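You operate a simulated robot arm through the tools that you are given. There is no shell and no other tool. Be economical: measure what you need, move in short steps, check, and stop when the job is done.

You are at the controls of a simulated robot arm. One attempt, no reset.

## Task
Trim the moisture meter to 10 % on the grey block.
Fine: Meter on, block in the well, arm over it, press test. Swing the arm clear and put the block back. Set down upright: grey block.

The check looks at the end state, three seconds after you hand in, the way a careful person would. Anything else that was tipped, shoved, dropped, spilled or broken makes it a failure.

## Robot
A 6-joint arm with a two-finger parallel gripper, fixed in place. Base frame: the origin is at the foot of the arm, x ahead of it, y to its left, z up; the work surface is at about z = 752. Readings come in mm, degrees, newtons and seconds.
With the tool pointing down near the work surface it reaches from about 200 to 640 mm from the base axis. Its first joint turns from -66.0 to 66.0 degrees. Payload 2.7 kg.
The tool frame sits at the grasp point between the pads (the TCP): z along the fingers, y along the line on which they close. The tips reach 23 mm beyond it. The gripper opens to 94 mm. The fingers are 38 mm wide and 10 mm thick; the gripper's body (54 by 96 mm) begins 39 mm behind the TCP.
Orientation is that of the tool frame in the base frame, as a unit quaternion [w, x, y, z]. With the fingers straight down and closing along the base's y, the tool's x points along the base's -x, its y along +y and its z along -z.

## Interface
- The arm moves only by the tool arm_command. Its argument "commands" is a list of rows, each an object of numbers (a shift or turn left out is 0, a gripper value left out holds the last): "jaw": the closure in counts, from 0 (fully open) to 255 (shut); "x", "y", "z": the shift along the tool's x, y, z in mm; "rx", "ry", "rz": the turn, a rotation vector about the tool's x, y, z in degrees. In form: [{"jaw": .., "x": .., "y": .., "z": .., "rx": .., "ry": .., "rz": ..}, ...]. A call has 1 to 8 rows; each row shifts and turns the commanded pose from where the row before left it, along the tool's axes as they then stand. A row lasts 0.2 s, in which the tool goes at most 50 mm and 8.6 degrees; a call with a longer step from one row to the next is refused whole, and so is a gripper value outside its range. A pose out of reach is approached as far as the arm can. The call stops where the force on the tool passes 70 N (or 10 N more than at its start, if that is more) or the arm is blocked; 0.2 s more then pass. Each finger travels about 45 mm/s and halts on what it meets, pressing with about 24 N; the grip force reading is that of the motor and also rises with nothing between the fingers. The clock runs only during rows and for 0.2 s after the last one: add rows that do not move to give the fingers time. The reply holds the time, the measured pose of the TCP, the force on the tool along the base axes, the opening and the grip force, in the units named above and with some noise, with the torque about the TCP (base axes, N m) and any sound that the robot's microphone picked up.
- Cameras (640 x 400 px; columns grow to the right, rows downward): "scene" is fixed at [61.1, -418.2, 1423.9]; the picture's right is [0.89, -0.45, 0.00], its down [-0.17, -0.34, -0.92] and it looks along [0.42, 0.82, -0.38] (base axes); focal length 312 px, centre (320, 200). "wrist" rides on the gripper at [86, 16, -74] in the tool frame; the picture's right is [-0.18, 0.98, 0.00], its down [-0.58, -0.11, -0.81] and it looks along [-0.79, -0.15, 0.59] (tool axes); focal length 243 px, centre (320, 200). There is no depth. A picture from a camera that has moved, and an enlarged one, comes with that camera's place and axes in the base frame and with its lens.
- get_image(camera): a new picture of that camera. No time passes.
- enlarge(camera, box): a new picture of the part [left, top, right, bottom] of that camera's present view, enlarged. No time passes.
- sign_off(): hands the job in; it is judged then, once.

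Go step by step. Nothing tells you positions but the pictures and the camera data: compare them with the known pose of the tool, close in by small moves and look again before you grip or let go. The budget is 120 turns and 68 pictures, counting those below and the enlarged ones. Unless the task says otherwise, let go and move clear before handing in, and close with one line.

The tools are called after "Emit:" as a command line: name --argument value ..., lists and objects as JSON in quotes. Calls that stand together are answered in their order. arm_command: Moves the arm, as the interface text tells. Its arguments: {"type":"object","properties":{"commands":{"type":"array","items":{"type":"object","properties":{"jaw":{"type":"number"},"x":{"type":"number"},"y":{"type":"number"},"z":{"type":"number"},"rx":{"type":"number"},"ry":{"type":"number"},"rz":{"type":"number"}}}}},"required":["commands"]} The other tools are called the same way: get_image (camera) takes a picture; enlarge (camera, box) takes an enlarged picture of a part of a camera's view; sign_off () hands the job in.

At the start:

```text
time_s: 0.0
position: [353.4, 154.4, 1251.5]
orientation: [0.001, 0.0, 1.0, 0.0]
force: [0.1, 0.3, 0.7]
wrist_torque: [0.02, 0.01, 0.02]
finger_gap: 94.1
finger_force: 0.0
```

scene: 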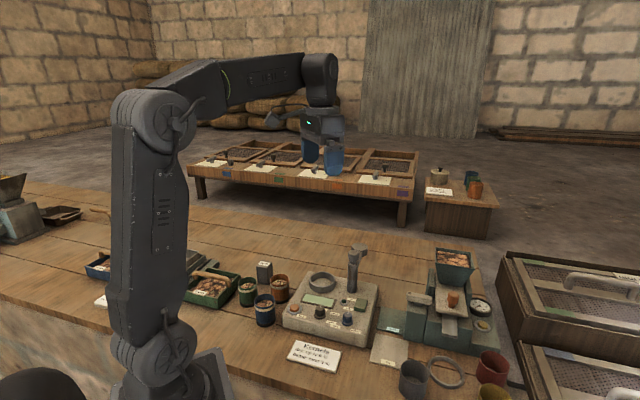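
wrist: 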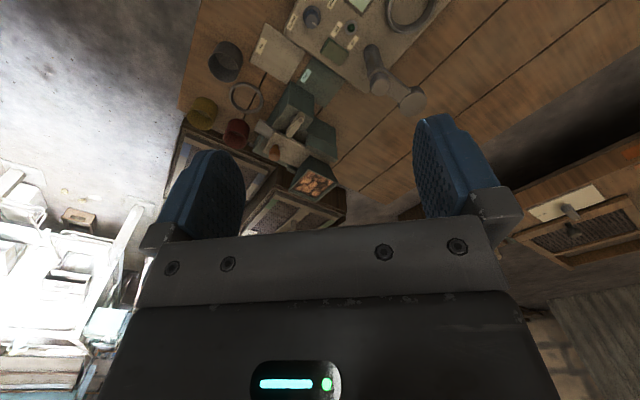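

I see the moisture meter in the middle of the bench with a grey block to its left, near the cups. I'll enlarge the meter and the surroundings first.

Emit:
enlarge --camera "scene" --box '[270, 230, 400, 345]'

Emit:
enlarge --camera "scene" --box '[180, 240, 300, 340]'

Emit:
enlarge --camera "scene" --box '[280, 330, 410, 400]'

```text
3.48 times, centred on (335, 288) of scene
camera zoom: at [61.1, -418.2, 1423.9], right [0.89, -0.45, 0.0], down [-0.17, -0.34, -0.92], along [0.42, 0.82, -0.38], focal length 1085 px, centre (268, -104)
```

zoom: 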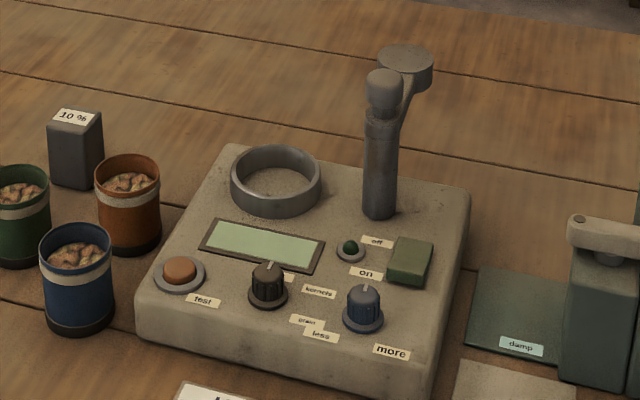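

```text
4.00 times, centred on (240, 290) of scene
camera zoom: at [61.1, -418.2, 1423.9], right [0.89, -0.45, 0.0], down [-0.17, -0.34, -0.92], along [0.42, 0.82, -0.38], focal length 1248 px, centre (640, -160)
```

zoom: 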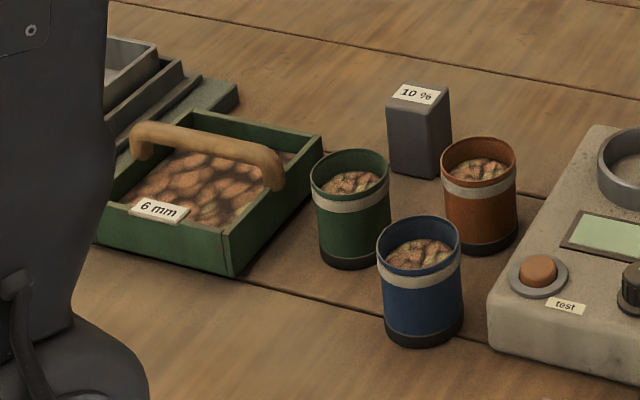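

```text
4.92 times, centred on (345, 365) of scene
camera zoom: at [61.1, -418.2, 1423.9], right [0.89, -0.45, 0.0], down [-0.17, -0.34, -0.92], along [0.42, 0.82, -0.38], focal length 1536 px, centre (197, -612)
```

zoom: 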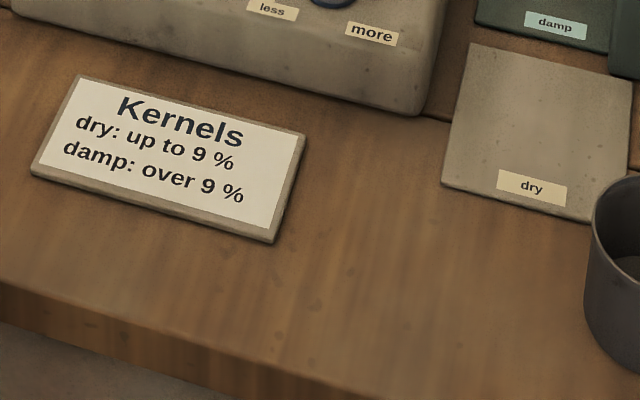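

The meter has a power rocker, a selector knob (kernels/grain), a blue trim knob, a test button, a ring well and a swing arm. It is turned about 45° in the base frame and centred near (400, 220). I'll bring the wrist camera down in front of it.

Emit:
arm_command --commands '[{"rz": -8.5, "z": 40}, {"rz": -8.5, "z": 40}, {"rz": -8.5, "z": 40}, {"rz": -8.5, "z": 40}, {"rz": -8.5, "z": 40}, {"rz": -8.5, "z": 40}, {"x": 28, "y": 11.5}, {"x": 28, "y": 11.5}]'

Emit:
get_image --camera "wrist"

Emit:
get_image --camera "scene"

```text
time_s: 1.8
position: [300.0, 123.8, 1011.7]
orientation: [0.001, -0.432, 0.902, 0.001]
force: [0.8, -0.1, -0.4]
wrist_torque: [-0.01, -0.01, -0.02]
finger_gap: 93.8
finger_force: 0.0
```

```text
62 pictures are left
camera wrist: at [234.3, 66.7, 1084.4], right [-0.65, 0.76, 0.0], down [0.45, 0.38, 0.81], along [0.61, 0.52, -0.59], focal length 243 px, centre (320, 200)
```

wrist: 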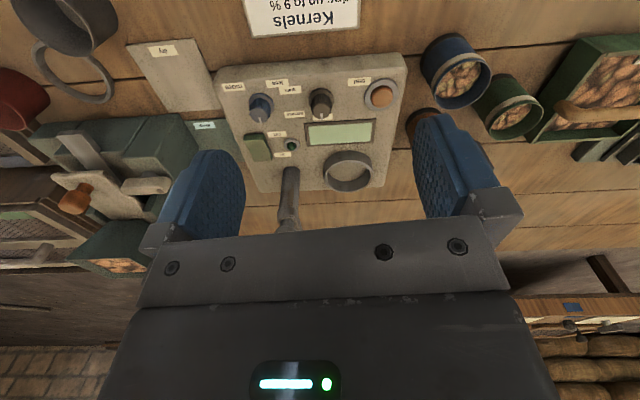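

```text
61 pictures are left
```

scene: 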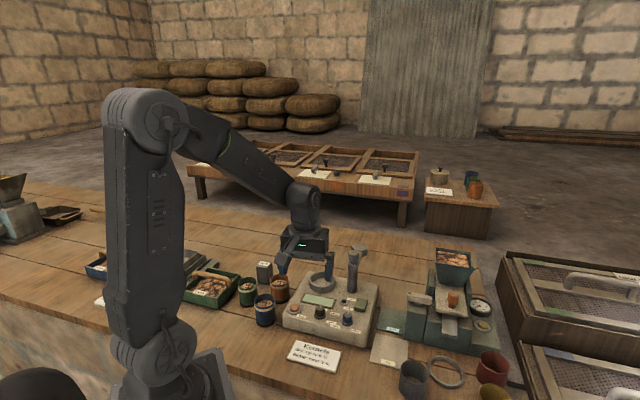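

Emit:
enlarge --camera "wrist" --box '[200, 40, 420, 200]'

Emit:
enlarge --camera "scene" --box '[320, 235, 390, 335]'

```text
2.50 times, centred on (310, 120) of wrist
camera zoom: at [234.3, 66.7, 1084.4], right [-0.65, 0.76, 0.0], down [0.45, 0.38, 0.81], along [0.61, 0.52, -0.59], focal length 606 px, centre (345, 400)
```

zoom: 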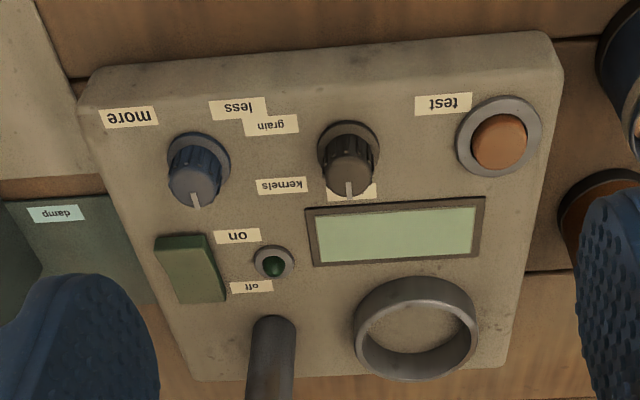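

```text
4.00 times, centred on (355, 285) of scene
camera zoom: at [61.1, -418.2, 1423.9], right [0.89, -0.45, 0.0], down [-0.17, -0.34, -0.92], along [0.42, 0.82, -0.38], focal length 1248 px, centre (180, -140)
```

zoom: 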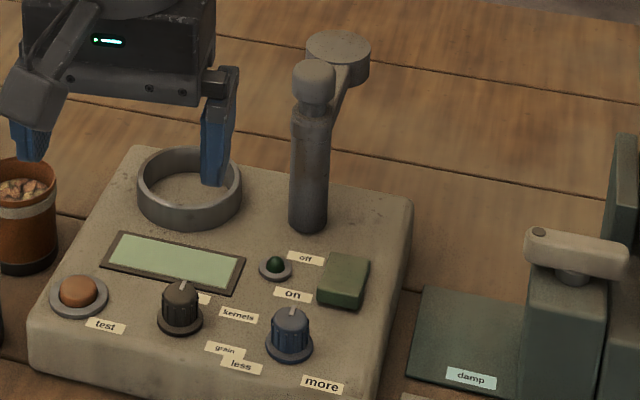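

Stereo matching puts the test button at about (308, 226, 815), the well at (427, 293, 818) and the post at (496, 229). I need to see the swing arm's reach and the hidden selector label, so I'll back up and raise the camera a little.

Emit:
arm_command --commands '[{"x": 30, "z": -40}, {"x": 30, "z": -40}]'

Emit:
enlarge --camera "wrist" --box '[200, 80, 440, 230]'

```text
time_s: 2.4
position: [263.3, 74.1, 1091.0]
orientation: [-0.001, -0.431, 0.903, 0.0]
force: [0.2, 0.3, 0.5]
wrist_torque: [0.04, -0.03, -0.01]
finger_gap: 93.8
finger_force: 0.1
```

```text
2.67 times, centred on (320, 155) of wrist
camera zoom: at [197.2, 17.5, 1164.9], right [-0.65, 0.76, 0.0], down [0.45, 0.38, 0.81], along [0.61, 0.52, -0.59], focal length 647 px, centre (320, 320)
```

zoom: 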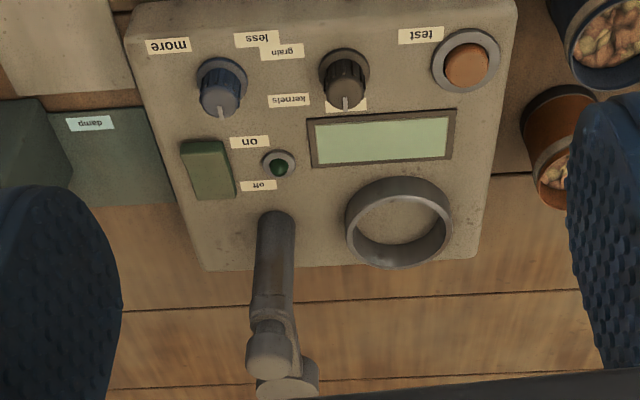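

The hidden selector label matters, because the pointer is on it. I'll move the camera almost over the selector, staying well above the arm post, to read it and the rocker state.

Emit:
arm_command --commands '[{"x": -38, "y": -4.8, "z": 16}, {"x": -38, "y": -4.8, "z": 16}, {"x": -38, "y": -4.8, "z": 16}, {"x": -38, "y": -4.8, "z": 16}, {"x": -38, "y": -4.8, "z": 16}]'

Emit:
enlarge --camera "wrist" --box '[160, 0, 480, 200]'

```text
time_s: 3.6
position: [403.4, 209.8, 1011.6]
orientation: [0.0, -0.43, 0.903, 0.0]
force: [0.9, 0.8, -0.3]
wrist_torque: [-0.02, -0.01, 0.0]
finger_gap: 93.9
finger_force: 0.1
```

```text
2.00 times, centred on (320, 100) of wrist
camera zoom: at [336.8, 152.9, 1085.4], right [-0.65, 0.76, 0.0], down [0.45, 0.38, 0.81], along [0.61, 0.52, -0.59], focal length 485 px, centre (320, 400)
```

zoom: 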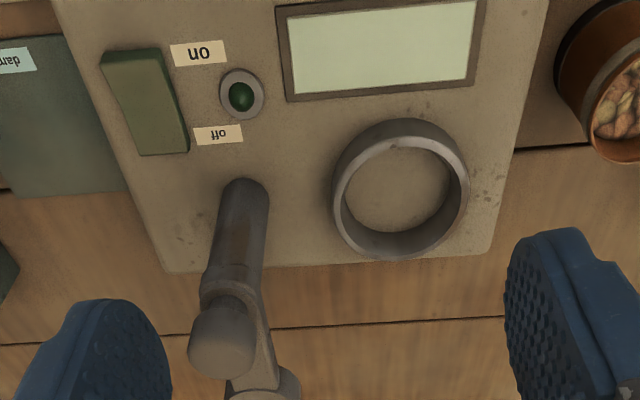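

Emit:
arm_command --commands '[{"x": 30}, {"x": 30}]'

Emit:
enlarge --camera "wrist" --box '[220, 0, 460, 150]'

```text
time_s: 4.2
position: [363.4, 163.0, 1013.0]
orientation: [0.001, -0.43, 0.903, -0.001]
force: [-0.5, 0.0, -0.1]
wrist_torque: [0.0, 0.04, -0.02]
finger_gap: 93.8
finger_force: 0.0
```

```text
2.67 times, centred on (340, 75) of wrist
camera zoom: at [297.9, 106.4, 1085.3], right [-0.65, 0.76, 0.0], down [0.45, 0.38, 0.81], along [0.61, 0.52, -0.59], focal length 647 px, centre (267, 533)
```

zoom: 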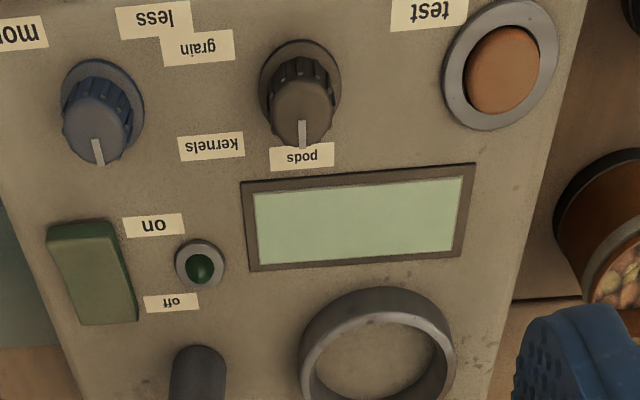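

The selector reads pods / kernels / grain. The job doesn't mention it, so I'll leave it alone. The rocker is at about (479, 156), with "on" at its near end. I'll close the fingers, square the tool to the meter (yaw 45°) and hover over that near end.

Emit:
arm_command --commands '[{"rz": 6, "jaw": 255}, {"x": -27.4, "y": -44.7}, {"x": -27.4, "y": -44.7}, {"z": 40}, {"z": 40}, {"z": 40}, {}]'

Emit:
get_image --camera "wrist"

Emit:
enlarge --camera "scene" --box '[270, 230, 410, 340]'

```text
refused: row 2 steps farther than a row can; nothing moved
```

```text
55 pictures are left
camera wrist: at [297.9, 106.4, 1085.3], right [-0.65, 0.76, 0.0], down [0.45, 0.38, 0.81], along [0.61, 0.52, -0.59], focal length 243 px, centre (320, 200)
```

wrist: 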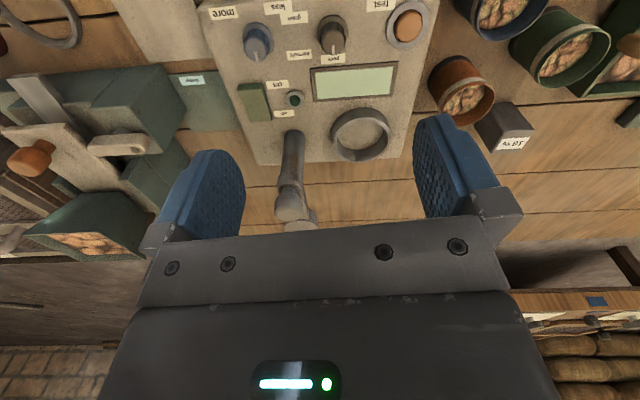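

```text
3.64 times, centred on (340, 285) of scene
camera zoom: at [61.1, -418.2, 1423.9], right [0.89, -0.45, 0.0], down [-0.17, -0.34, -0.92], along [0.42, 0.82, -0.38], focal length 1135 px, centre (247, -109)
```

zoom: 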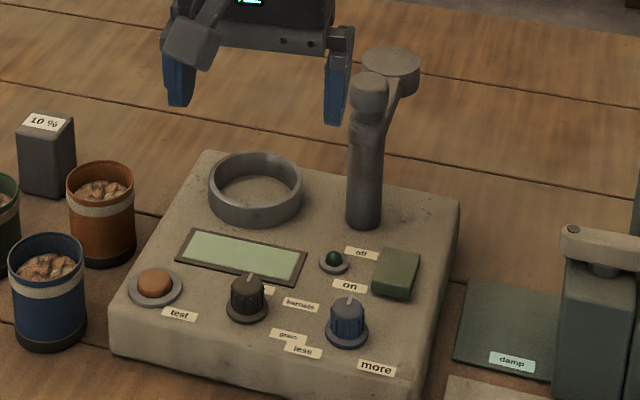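

The command was refused because one row was too long. I'll split it into shorter steps.

Emit:
arm_command --commands '[{"rz": 6, "jaw": 255}, {"x": -18.3, "y": -29.8}, {"x": -18.3, "y": -29.8}, {"x": -18.2, "y": -29.8}, {"z": 40}, {"z": 40}, {"z": 40}, {}]'

Emit:
get_image --camera "wrist"

Emit:
enlarge --camera "scene" --box '[290, 210, 430, 330]'

```text
time_s: 6.0
position: [466.5, 139.7, 892.4]
orientation: [0.0, -0.382, 0.924, 0.0]
force: [0.8, 0.1, -0.8]
wrist_torque: [0.0, -0.01, 0.0]
finger_gap: 0.0
finger_force: 24.2
```

```text
53 pictures are left
camera wrist: at [394.8, 89.5, 965.4], right [-0.56, 0.83, 0.0], down [0.49, 0.33, 0.81], along [0.67, 0.46, -0.59], focal length 243 px, centre (320, 200)
```

wrist: 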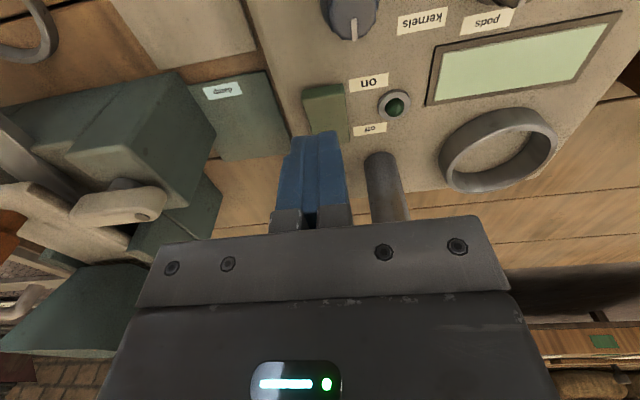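

```text
3.33 times, centred on (360, 270) of scene
camera zoom: at [61.1, -418.2, 1423.9], right [0.89, -0.45, 0.0], down [-0.17, -0.34, -0.92], along [0.42, 0.82, -0.38], focal length 1040 px, centre (187, -33)
```

zoom: 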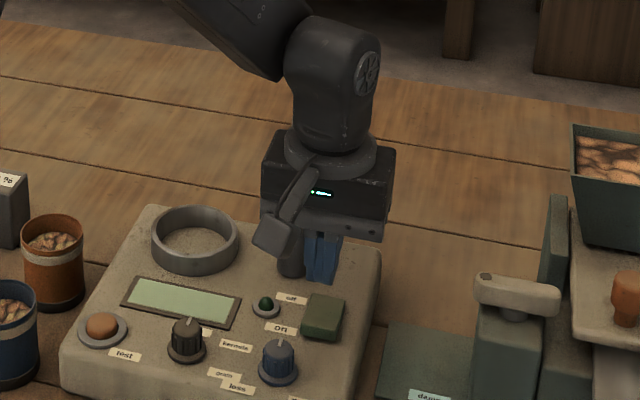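

The tip lines up with the rocker. I'll back off 5 mm so it bears only on the near half, then descend gently.

Emit:
arm_command --commands '[{"x": 5}, {"z": 20}, {"z": 20}, {"z": 5}, {"z": 4}, {}]'

Emit:
get_image --camera "wrist"

```text
time_s: 7.4
position: [463.0, 136.5, 842.3]
orientation: [0.0, -0.383, 0.924, 0.0]
force: [0.4, 0.2, -0.2]
wrist_torque: [0.0, 0.01, -0.01]
finger_gap: 0.3
finger_force: 24.3
```

```text
51 pictures are left
camera wrist: at [390.5, 85.9, 915.8], right [-0.56, 0.83, 0.0], down [0.49, 0.33, 0.81], along [0.67, 0.46, -0.59], focal length 243 px, centre (320, 200)
```

wrist: 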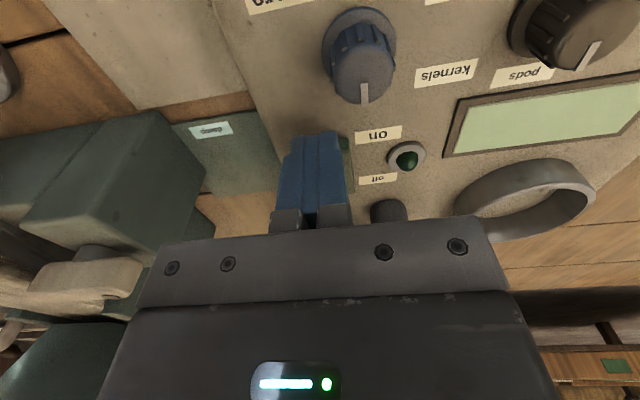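

Emit:
arm_command --commands '[{"y": 3}, {"z": 2}, {"z": 2}, {"z": 2}, {"z": 1.5}, {}]'

```text
time_s: 8.8
position: [460.2, 138.0, 834.6]
orientation: [0.0, -0.383, 0.924, -0.001]
force: [-0.8, 0.4, 0.6]
wrist_torque: [-0.02, 0.01, -0.03]
finger_gap: 0.2
finger_force: 23.7
```

Emit:
arm_command --commands '[{"z": 1.5}, {"z": 1.5}, {"z": 1.5}, {}]'

Emit:
enlarge --camera "wrist" --box '[240, 60, 480, 210]'

```text
time_s: 9.8
position: [460.1, 137.5, 832.2]
orientation: [0.002, -0.383, 0.924, 0.0]
force: [-18.5, -3.0, 41.6]
wrist_torque: [0.47, -0.08, -0.08]
finger_gap: 0.0
finger_force: 23.7
```

```text
2.67 times, centred on (360, 135) of wrist
camera zoom: at [388.0, 88.0, 906.2], right [-0.56, 0.83, 0.0], down [0.49, 0.33, 0.81], along [0.67, 0.46, -0.59], focal length 647 px, centre (213, 373)
```

zoom: 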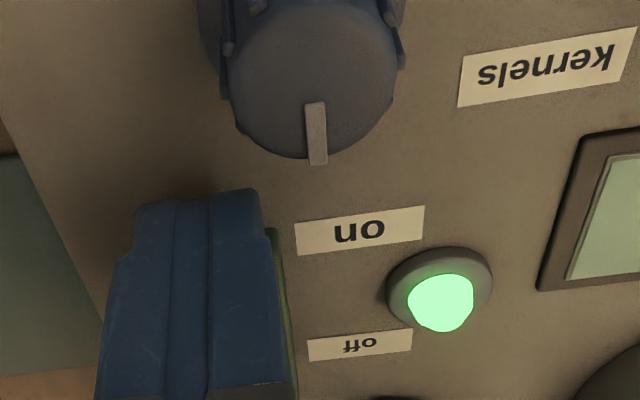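

The lamp is lit, so the meter is on. Next I'll rise and travel over to the block.

Emit:
arm_command --commands '[{"z": -40}, {"z": -45}, {"z": -45}]'

Emit:
arm_command --commands '[{"x": -8.2, "y": 41.8, "jaw": 0}, {"x": -8.2, "y": 41.8}, {"x": -8.2, "y": 41.8}, {"x": -8.2, "y": 41.8}, {"x": -8.2, "y": 41.8}, {"x": -8.2, "y": 41.8}, {"x": -8.2, "y": 41.8}, {"x": -8.2, "y": 41.8}]'

Emit:
get_image --camera "wrist"

Emit:
enlarge --camera "scene" --box '[270, 230, 410, 340]'

```text
time_s: 10.6
position: [460.7, 136.0, 960.2]
orientation: [0.001, -0.382, 0.924, 0.001]
force: [0.5, -0.4, -0.5]
wrist_torque: [0.01, -0.03, 0.0]
finger_gap: 0.0
finger_force: 24.6
```

```text
time_s: 12.4
position: [269.0, 418.3, 958.9]
orientation: [0.001, -0.382, 0.924, 0.001]
force: [-0.3, 0.5, 0.0]
wrist_torque: [0.0, 0.04, 0.0]
finger_gap: 93.9
finger_force: 0.1
```

```text
49 pictures are left
camera wrist: at [197.3, 368.2, 1032.6], right [-0.56, 0.83, 0.0], down [0.49, 0.33, 0.81], along [0.67, 0.45, -0.59], focal length 243 px, centre (320, 200)
```

wrist: 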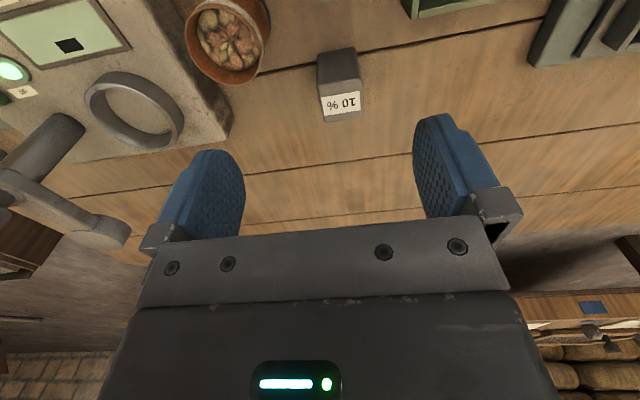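

```text
3.64 times, centred on (340, 285) of scene
camera zoom: at [61.1, -418.2, 1424.0], right [0.89, -0.45, 0.0], down [-0.17, -0.34, -0.92], along [0.42, 0.82, -0.38], focal length 1135 px, centre (247, -109)
```

zoom: 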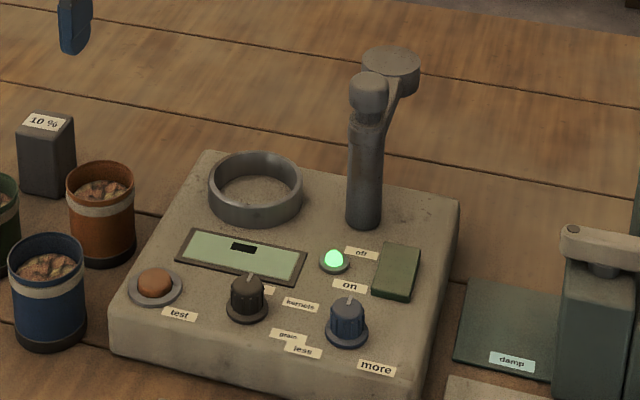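

Emit:
enlarge --camera "wrist" --box '[270, 20, 430, 120]'

Emit:
enlarge --camera "wrist" --box '[0, 80, 200, 260]'

```text
4.00 times, centred on (350, 70) of wrist
camera zoom: at [197.3, 368.2, 1032.6], right [-0.56, 0.83, 0.0], down [0.49, 0.33, 0.81], along [0.67, 0.45, -0.59], focal length 970 px, centre (200, 720)
```

zoom: 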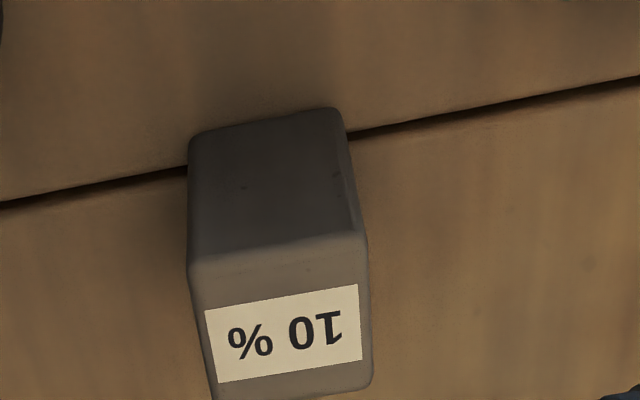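

```text
2.22 times, centred on (100, 170) of wrist
camera zoom: at [197.3, 368.2, 1032.6], right [-0.56, 0.83, 0.0], down [0.49, 0.33, 0.81], along [0.67, 0.45, -0.59], focal length 539 px, centre (809, 267)
```

zoom: 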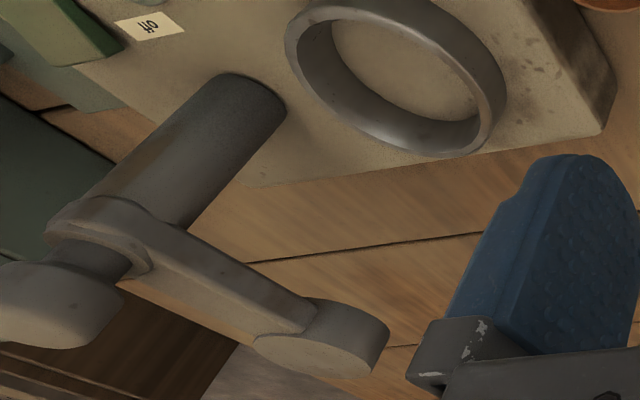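

The block top is roughly a 38 mm square, aligned with the meter, centred near (297, 462) with its top at about 815. The arm length is about 95 mm, with the disc at about (560, 302). I'll go over the block with the jaws half closed to clear the orange cup, then check.

Emit:
arm_command --commands '[{"jaw": 92, "x": -25.3, "y": 5.6}, {"x": -25.4, "y": 5.5}, {"z": 45}, {"z": 35}, {}]'

Emit:
get_image --camera "wrist"

Emit:
enlarge --camera "scene" --box '[200, 200, 360, 330]'

```text
time_s: 13.6
position: [297.6, 465.2, 878.5]
orientation: [0.0, -0.382, 0.924, 0.001]
force: [-0.4, 0.0, 0.1]
wrist_torque: [-0.01, 0.01, 0.01]
finger_gap: 60.1
finger_force: 0.0
```

```text
45 pictures are left
camera wrist: at [226.3, 415.3, 952.2], right [-0.56, 0.83, 0.0], down [0.49, 0.33, 0.81], along [0.67, 0.46, -0.59], focal length 243 px, centre (320, 200)
```

wrist: 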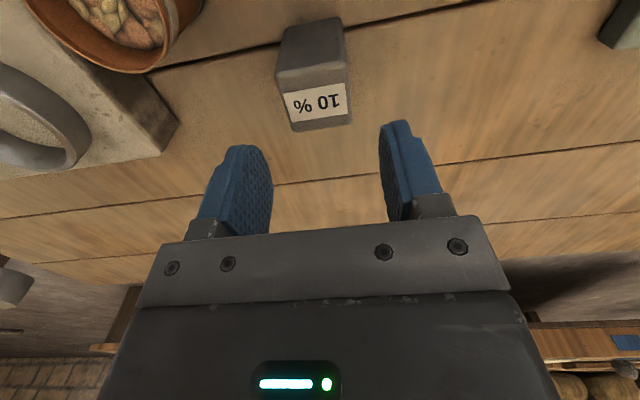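

```text
3.08 times, centred on (280, 265) of scene
camera zoom: at [61.1, -418.2, 1423.9], right [0.89, -0.45, 0.0], down [-0.17, -0.34, -0.92], along [0.42, 0.82, -0.38], focal length 960 px, centre (443, 0)
```

zoom: 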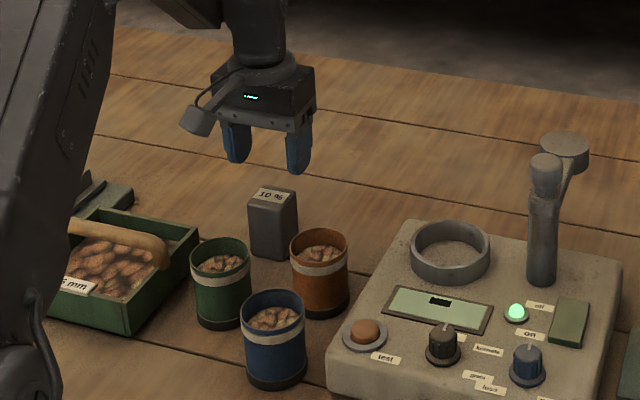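

Emit:
arm_command --commands '[{"x": 4.5, "y": -2}, {"z": 20}, {"z": 20}, {"z": 15}, {"z": 9}, {}]'

Emit:
get_image --camera "wrist"

Emit:
enlarge --camera "scene" --box '[210, 220, 330, 320]'

```text
time_s: 15.0
position: [295.2, 459.6, 817.0]
orientation: [-0.001, -0.383, 0.924, 0.0]
force: [0.1, -0.1, -0.3]
wrist_torque: [0.01, -0.04, -0.03]
finger_gap: 60.0
finger_force: 0.1
```

```text
43 pictures are left
camera wrist: at [224.5, 409.0, 890.2], right [-0.56, 0.83, 0.0], down [0.49, 0.33, 0.81], along [0.67, 0.46, -0.59], focal length 243 px, centre (320, 200)
```

wrist: 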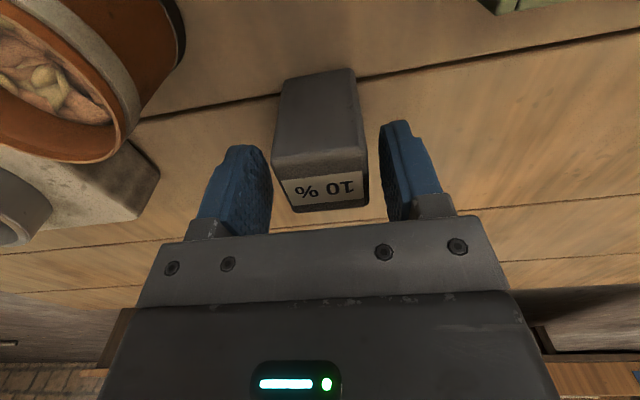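

```text
4.00 times, centred on (270, 270) of scene
camera zoom: at [61.1, -418.2, 1423.9], right [0.89, -0.45, 0.0], down [-0.17, -0.34, -0.92], along [0.42, 0.82, -0.38], focal length 1248 px, centre (520, -80)
```

zoom: 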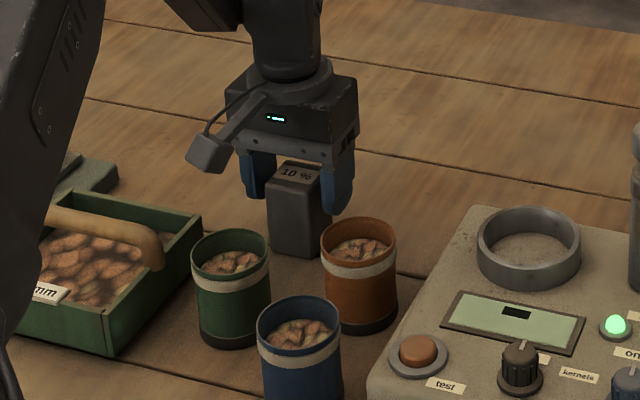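

The block is centred between the pads. I'll go down 9 mm and close.

Emit:
arm_command --commands '[{"z": 9}, {"jaw": 255}, {}, {}, {}]'

```text
time_s: 16.2
position: [295.4, 459.5, 807.6]
orientation: [0.0, -0.383, 0.924, -0.001]
force: [0.0, 0.6, 0.0]
wrist_torque: [-0.01, -0.03, -0.01]
finger_gap: 41.8
finger_force: 23.9
```

I'm holding the block, 41.8 mm wide. I'll lift it and carry it to just over the well.

Emit:
arm_command --commands '[{"z": -30}, {"z": -45}, {"z": -45}, {}]'

Emit:
arm_command --commands '[{"x": 4.5, "y": -35}, {"x": 4.5, "y": -35}, {"x": 4.5, "y": -35}, {"x": 4.5, "y": -35}, {"x": 4.5, "y": -35}, {"x": 4.5, "y": -35}, {}]'

Emit:
get_image --camera "wrist"

Emit:
enlarge --camera "scene" --box '[270, 210, 410, 330]'

```text
time_s: 17.2
position: [296.6, 461.1, 926.7]
orientation: [0.0, -0.383, 0.924, 0.0]
force: [0.3, 0.4, -1.8]
wrist_torque: [0.01, -0.01, 0.02]
finger_gap: 42.0
finger_force: 24.3
```

```text
time_s: 18.8
position: [425.8, 291.1, 928.9]
orientation: [0.0, -0.383, 0.924, 0.0]
force: [0.0, 0.3, -0.4]
wrist_torque: [0.0, -0.02, 0.0]
finger_gap: 41.9
finger_force: 24.2
```

```text
41 pictures are left
camera wrist: at [354.1, 241.5, 1001.3], right [-0.56, 0.83, 0.0], down [0.49, 0.33, 0.81], along [0.67, 0.46, -0.59], focal length 243 px, centre (320, 200)
```

wrist: 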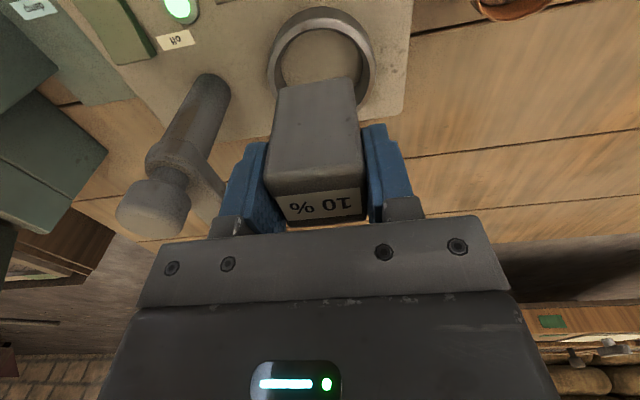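

```text
3.33 times, centred on (340, 270) of scene
camera zoom: at [61.1, -418.2, 1424.0], right [0.89, -0.45, 0.0], down [-0.17, -0.34, -0.92], along [0.42, 0.82, -0.38], focal length 1040 px, centre (253, -33)
```

zoom: 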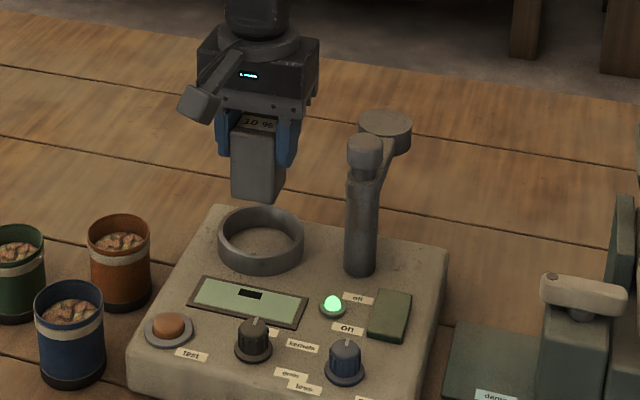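

The block sits nearly over the well. The fit is tight, so I'll lower it until it hovers just above the rim and check the clearance.

Emit:
arm_command --commands '[{"z": 20}, {"z": 17}, {}]'

Emit:
enlarge --camera "wrist" --box '[220, 0, 420, 125]'

Emit:
enlarge --camera "scene" --box '[290, 235, 370, 295]'

```text
time_s: 19.6
position: [425.5, 292.9, 888.9]
orientation: [0.0, -0.382, 0.924, 0.001]
force: [0.5, 0.1, -1.7]
wrist_torque: [0.01, 0.03, -0.01]
finger_gap: 41.8
finger_force: 24.2
```

```text
3.20 times, centred on (320, 62) of wrist
camera zoom: at [353.8, 242.8, 963.0], right [-0.56, 0.83, 0.0], down [0.49, 0.33, 0.81], along [0.67, 0.46, -0.59], focal length 776 px, centre (320, 640)
```

zoom: 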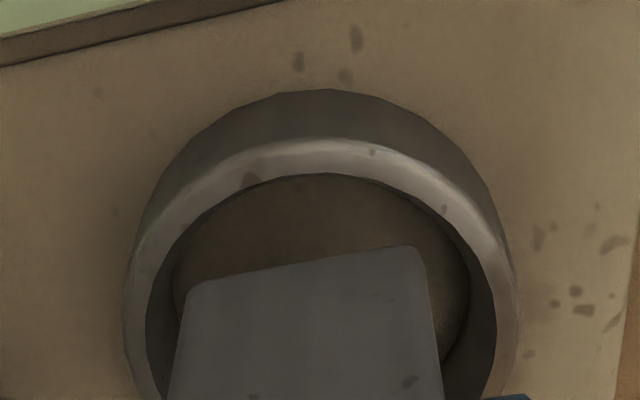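

```text
6.67 times, centred on (330, 265) of scene
camera zoom: at [61.1, -418.2, 1424.0], right [0.89, -0.45, 0.0], down [-0.17, -0.34, -0.92], along [0.42, 0.82, -0.38], focal length 2080 px, centre (253, -233)
```

zoom: 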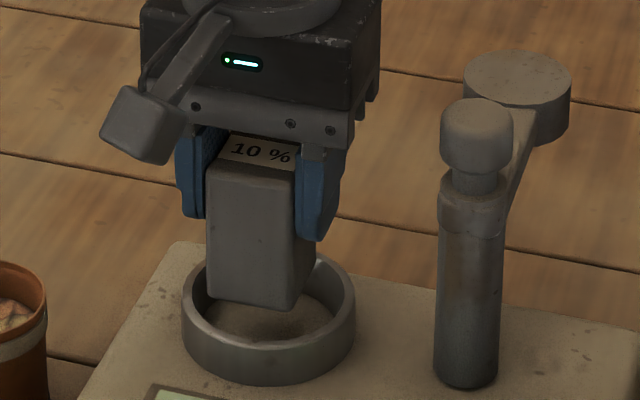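

The ring's inner diameter is about 71 mm, and its centre is near (430, 296), slightly beyond the block. I'll shift there, then lower slowly.

Emit:
arm_command --commands '[{"x": -5.3, "y": -1.1}, {"z": 8}, {}]'

Emit:
enlarge --camera "scene" --box '[290, 235, 370, 295]'

Emit:
enlarge --camera "wrist" --box '[220, 0, 420, 125]'

```text
time_s: 20.4
position: [430.5, 296.0, 880.7]
orientation: [-0.001, -0.382, 0.924, -0.001]
force: [-0.3, -0.2, -0.5]
wrist_torque: [0.01, -0.01, 0.03]
finger_gap: 41.7
finger_force: 23.9
```

```text
6.67 times, centred on (330, 265) of scene
camera zoom: at [61.1, -418.2, 1424.0], right [0.89, -0.45, 0.0], down [-0.17, -0.34, -0.92], along [0.42, 0.82, -0.38], focal length 2080 px, centre (253, -233)
```

zoom: 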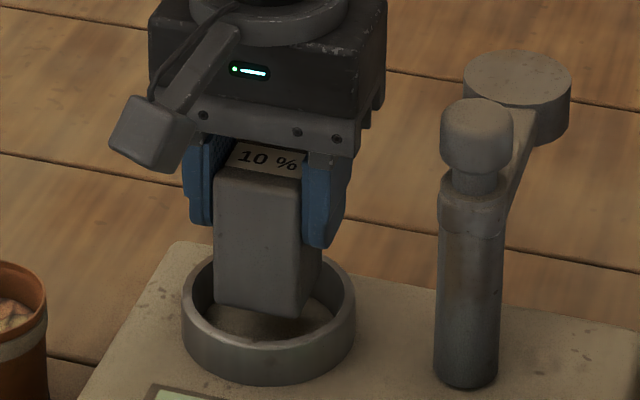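

```text
3.20 times, centred on (320, 62) of wrist
camera zoom: at [358.7, 245.7, 955.6], right [-0.56, 0.83, 0.0], down [0.49, 0.33, 0.81], along [0.67, 0.46, -0.59], focal length 776 px, centre (320, 640)
```

zoom: 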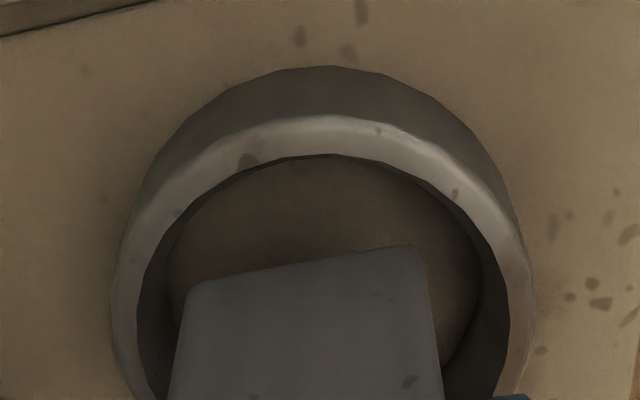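

The alignment looks centred. I'll lower the block in small steps to the well floor.

Emit:
arm_command --commands '[{"y": 1}, {"z": 5}, {"z": 5}, {"z": 4}, {}]'

Emit:
enlarge --camera "scene" --box '[290, 235, 370, 295]'

```text
time_s: 21.6
position: [428.6, 296.0, 868.7]
orientation: [0.001, -0.383, 0.924, 0.0]
force: [-0.1, -0.2, -1.3]
wrist_torque: [0.03, -0.02, -0.04]
finger_gap: 41.7
finger_force: 24.2
```

```text
6.67 times, centred on (330, 265) of scene
camera zoom: at [61.1, -418.2, 1424.0], right [0.89, -0.45, 0.0], down [-0.17, -0.34, -0.92], along [0.42, 0.82, -0.38], focal length 2080 px, centre (253, -233)
```

zoom: 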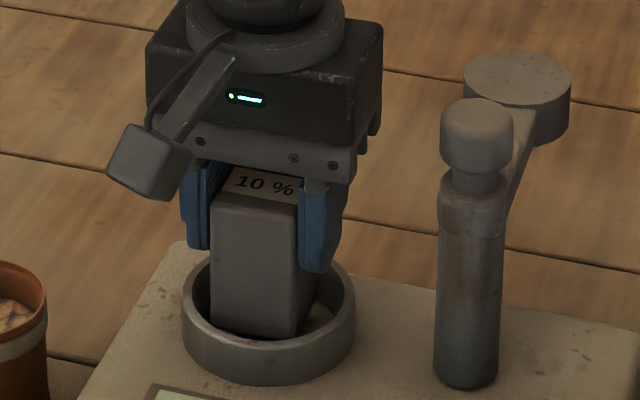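

Emit:
arm_command --commands '[{"z": 2}, {"z": 2}, {"z": 2}, {}]'

```text
time_s: 22.6
position: [430.5, 296.7, 862.7]
orientation: [0.0, -0.383, 0.924, 0.001]
force: [0.5, 0.4, -2.6]
wrist_torque: [0.0, 0.02, 0.0]
finger_gap: 41.9
finger_force: 24.1
```

Emit:
arm_command --commands '[{"z": 1.5}, {"z": 1.5}, {}]'

```text
time_s: 23.4
position: [429.5, 295.6, 859.7]
orientation: [0.0, -0.381, 0.924, 0.0]
force: [0.6, 0.6, -1.5]
wrist_torque: [-0.01, 0.0, -0.01]
finger_gap: 41.8
finger_force: 24.2
```

Emit:
arm_command --commands '[{"z": 1.5}, {"z": 1}, {}]'

Emit:
enlarge --camera "scene" --box '[290, 235, 370, 295]'

```text
time_s: 24.2
position: [429.7, 295.6, 857.2]
orientation: [0.001, -0.382, 0.924, 0.001]
force: [-4.5, -1.6, 11.3]
wrist_torque: [-0.15, 0.41, -0.02]
finger_gap: 41.7
finger_force: 23.7
```

```text
6.67 times, centred on (330, 265) of scene
camera zoom: at [60.8, -418.3, 1423.9], right [0.89, -0.45, 0.0], down [-0.17, -0.34, -0.92], along [0.42, 0.82, -0.38], focal length 2080 px, centre (253, -233)
```

zoom: 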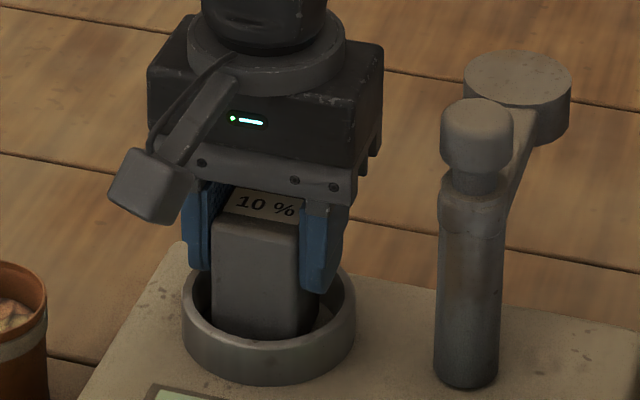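

The block rests on the well floor. I'll release it and lift straight up.

Emit:
arm_command --commands '[{"jaw": 92}, {}, {"z": -20}, {"z": -45}, {"z": -48}, {}]'

Emit:
arm_command --commands '[{"x": -18, "y": -20}, {"x": -19, "y": -25}, {"x": 0, "y": -25, "rz": -4}, {"x": 0, "y": -20}, {}]'

Emit:
get_image --camera "wrist"

Emit:
enlarge --camera "scene" --box '[290, 200, 410, 300]'

```text
time_s: 25.6
position: [429.4, 298.4, 970.5]
orientation: [0.0, -0.382, 0.924, 0.0]
force: [-0.8, -0.2, -1.1]
wrist_torque: [0.01, 0.0, -0.01]
finger_gap: 60.2
finger_force: 0.0
```

```text
time_s: 26.8
position: [520.7, 260.7, 970.2]
orientation: [0.0, -0.414, 0.91, 0.0]
force: [-0.1, 0.5, -0.1]
wrist_torque: [0.01, 0.01, -0.01]
finger_gap: 60.0
finger_force: 0.0
```

```text
33 pictures are left
camera wrist: at [452.6, 206.3, 1043.2], right [-0.62, 0.78, 0.0], down [0.46, 0.37, 0.81], along [0.63, 0.5, -0.59], focal length 243 px, centre (320, 200)
```

wrist: 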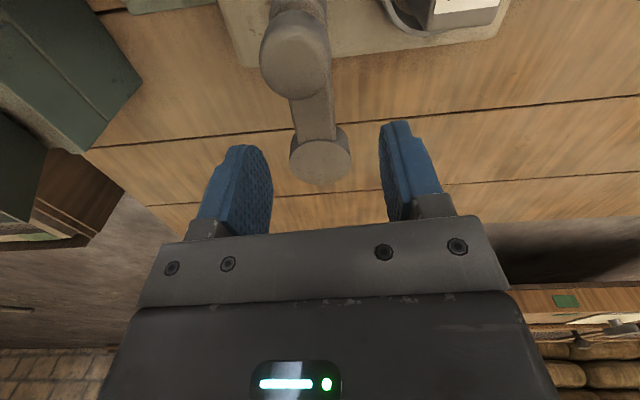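

```text
4.00 times, centred on (350, 250) of scene
camera zoom: at [61.1, -418.2, 1423.9], right [0.89, -0.45, 0.0], down [-0.17, -0.34, -0.92], along [0.42, 0.82, -0.38], focal length 1248 px, centre (200, 0)
```

zoom: 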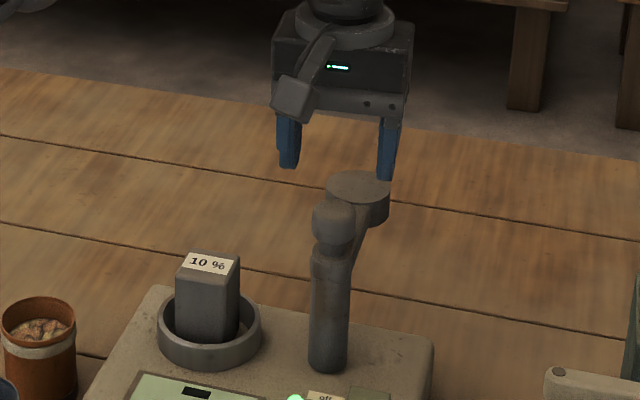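

The disc is at about (561, 293) and the post at about (496, 228), so the arm points at 45°. I'll straddle its bar at 55 mm from the post, with the tips just below bar level.

Emit:
arm_command --commands '[{"rz": 4}, {"x": -14.6, "y": -5.7}, {"z": 20}, {"z": 10}, {}]'

Emit:
get_image --camera "wrist"

Emit:
enlarge --camera "scene" --box '[310, 210, 410, 290]'

```text
time_s: 28.0
position: [536.1, 266.5, 940.8]
orientation: [0.0, -0.383, 0.924, 0.0]
force: [0.9, -0.1, -0.6]
wrist_torque: [-0.02, -0.07, 0.0]
finger_gap: 60.2
finger_force: 0.0
```

```text
31 pictures are left
camera wrist: at [464.2, 216.9, 1014.1], right [-0.56, 0.83, 0.0], down [0.49, 0.33, 0.81], along [0.67, 0.46, -0.59], focal length 243 px, centre (320, 200)
```

wrist: 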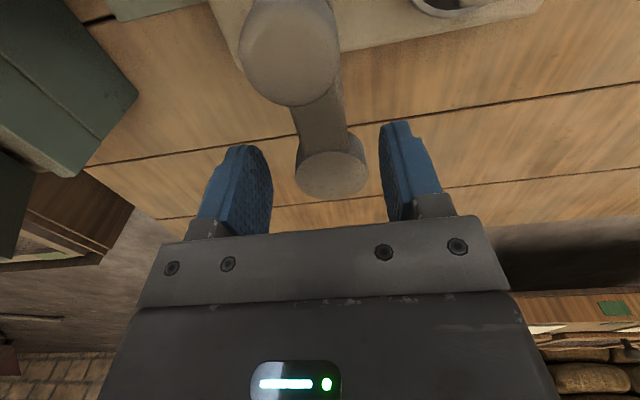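

```text
5.00 times, centred on (360, 250) of scene
camera zoom: at [61.1, -418.2, 1423.9], right [0.89, -0.45, 0.0], down [-0.17, -0.34, -0.92], along [0.42, 0.82, -0.38], focal length 1560 px, centre (120, -50)
```

zoom: 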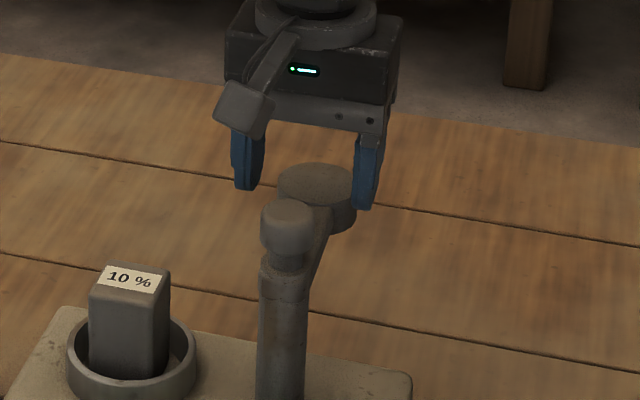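

Emit:
arm_command --commands '[{"z": 15}, {"z": 12}, {"z": 10}, {}]'

Emit:
get_image --camera "wrist"

Emit:
enlarge --camera "scene" --box '[310, 210, 410, 290]'

```text
time_s: 29.0
position: [534.9, 265.8, 903.5]
orientation: [0.001, -0.383, 0.924, 0.0]
force: [-0.2, 0.7, 0.0]
wrist_torque: [0.02, 0.0, -0.02]
finger_gap: 60.3
finger_force: 0.0
```

```text
29 pictures are left
camera wrist: at [464.1, 216.2, 977.0], right [-0.56, 0.83, 0.0], down [0.49, 0.33, 0.81], along [0.67, 0.46, -0.59], focal length 243 px, centre (320, 200)
```

wrist: 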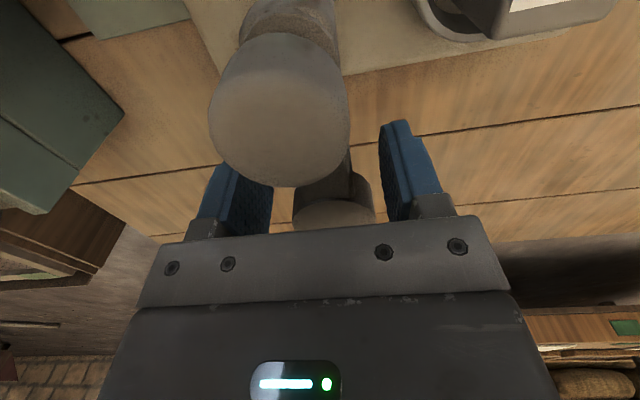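

```text
5.00 times, centred on (360, 250) of scene
camera zoom: at [61.1, -418.2, 1423.9], right [0.89, -0.45, 0.0], down [-0.17, -0.34, -0.92], along [0.42, 0.82, -0.38], focal length 1560 px, centre (120, -50)
```

zoom: 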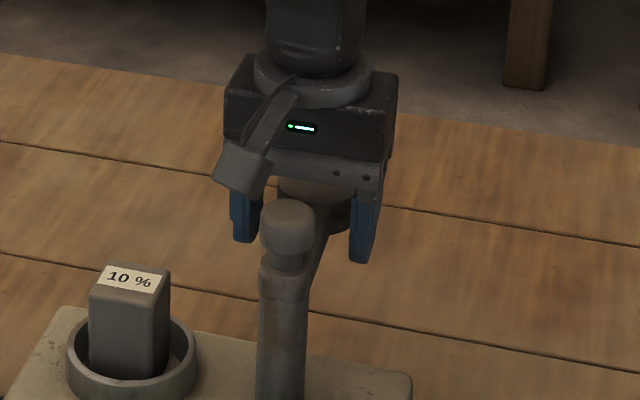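

The bar is between the fingers and clear of the post cap. I'll narrow the gap and start the arc about the post, 8° per row with the tool turning along.

Emit:
arm_command --commands '[{"jaw": 146}, {}, {"x": 0.5, "y": 7.6, "rz": -8}, {"x": 0.5, "y": 7.6, "rz": -8}, {"x": 0.5, "y": 7.6, "rz": -8}, {}]'

Emit:
get_image --camera "wrist"

```text
time_s: 30.4
position: [517.1, 278.1, 903.5]
orientation: [0.002, -0.567, 0.824, -0.001]
force: [10.6, 0.5, 0.0]
wrist_torque: [0.55, -0.33, 0.5]
finger_gap: 47.7
finger_force: 44.6
```

```text
27 pictures are left
camera wrist: at [471.1, 203.2, 976.9], right [-0.85, 0.52, 0.0], down [0.31, 0.5, 0.81], along [0.42, 0.69, -0.59], focal length 243 px, centre (320, 200)
```

wrist: 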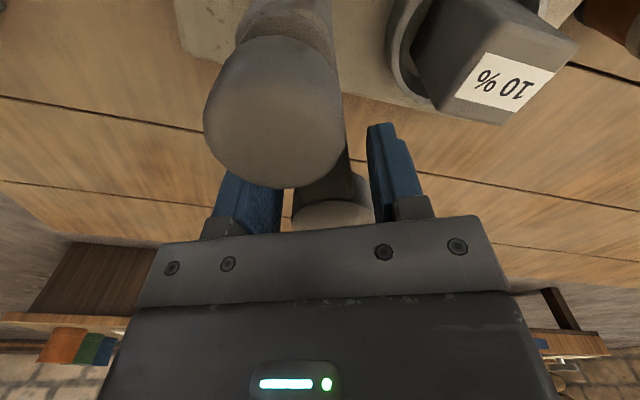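

The arm swings with the tool. I'll loosen the jaws a bit to avoid squeezing and continue the arc.

Emit:
arm_command --commands '[{"jaw": 118}, {"x": 0.5, "y": 7.6, "rz": -8}, {"x": 0.5, "y": 7.6, "rz": -8}, {"x": 0.5, "y": 7.6, "rz": -8}, {"x": 0.5, "y": 7.6, "rz": -8}, {}]'

Emit:
get_image --camera "wrist"

```text
time_s: 31.8
position: [484.8, 281.3, 903.0]
orientation: [0.0, 0.772, -0.635, 0.0]
force: [-0.4, 0.2, -0.5]
wrist_torque: [-0.02, -0.01, 0.01]
finger_gap: 50.2
finger_force: 0.1
```

```text
26 pictures are left
camera wrist: at [487.1, 193.2, 976.5], right [-1.0, -0.01, 0.0], down [-0.01, 0.59, 0.81], along [-0.01, 0.81, -0.59], focal length 243 px, centre (320, 200)
```

wrist: 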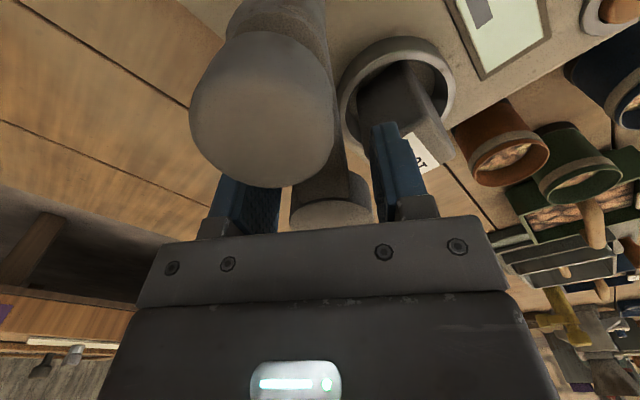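

Emit:
arm_command --commands '[{"x": 0.5, "y": 7.6, "rz": -8}, {"x": 0.5, "y": 7.6, "rz": -8}, {"x": 0.5, "y": 7.6, "rz": -8}, {"x": 0.5, "y": 7.6, "rz": -8}, {}]'

Emit:
enlarge --camera "scene" --box '[280, 215, 400, 305]'

Emit:
get_image --camera "wrist"

```text
time_s: 33.0
position: [458.7, 266.7, 903.9]
orientation: [-0.001, 0.917, -0.398, 0.0]
force: [0.1, 0.0, -0.4]
wrist_torque: [0.03, 0.02, 0.01]
finger_gap: 50.5
finger_force: 0.2
```

```text
4.44 times, centred on (340, 260) of scene
camera zoom: at [61.1, -418.2, 1423.9], right [0.89, -0.45, 0.0], down [-0.17, -0.34, -0.92], along [0.42, 0.82, -0.38], focal length 1387 px, centre (231, -67)
```

zoom: 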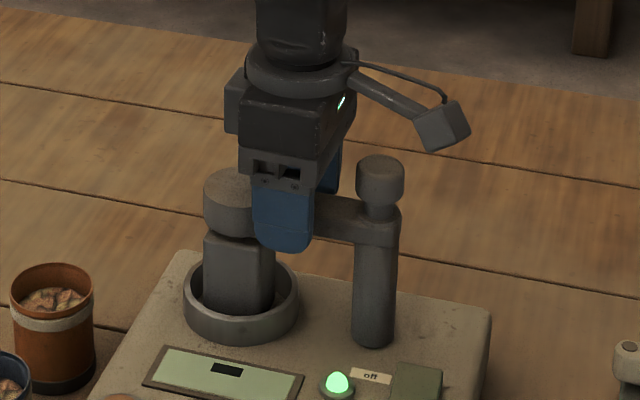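

```text
24 pictures are left
camera wrist: at [506.9, 192.7, 978.0], right [-0.84, -0.54, 0.0], down [-0.32, 0.5, 0.81], along [-0.43, 0.68, -0.59], focal length 243 px, centre (320, 200)
```

wrist: 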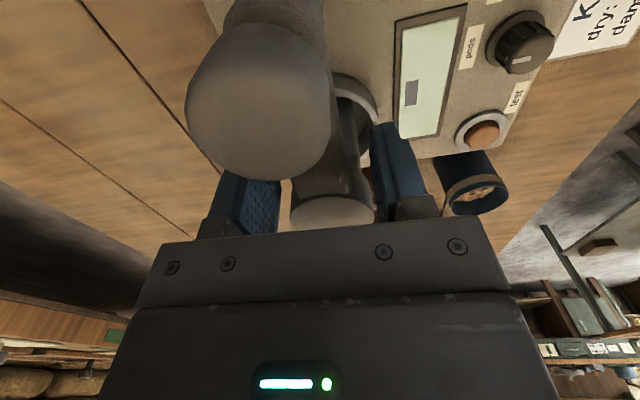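

The disc is over the block. I'll raise straight up and then turn the tool back to yaw 45°.

Emit:
arm_command --commands '[{"z": -25}, {"z": -30}, {"z": -30}, {"rz": 8.5}, {"rz": 8.5}, {"rz": 8.5}, {"rz": 8.5}, {"rz": 8.5}]'

Emit:
arm_command --commands '[{"rz": 8.5, "jaw": 255}, {"rz": 8.5}, {"rz": 8.5}, {"rz": 8.5}, {"rz": 8.5}, {"rz": 3}, {}]'

```text
time_s: 34.8
position: [459.4, 266.9, 987.3]
orientation: [0.001, 0.71, -0.704, 0.0]
force: [0.1, 0.4, -0.3]
wrist_torque: [-0.01, 0.0, -0.04]
finger_gap: 50.6
finger_force: 0.2
```

```text
time_s: 36.4
position: [458.6, 267.1, 989.0]
orientation: [0.0, -0.382, 0.924, 0.0]
force: [-0.4, 1.2, 0.3]
wrist_torque: [-0.01, 0.03, -0.01]
finger_gap: 0.0
finger_force: 24.3
```

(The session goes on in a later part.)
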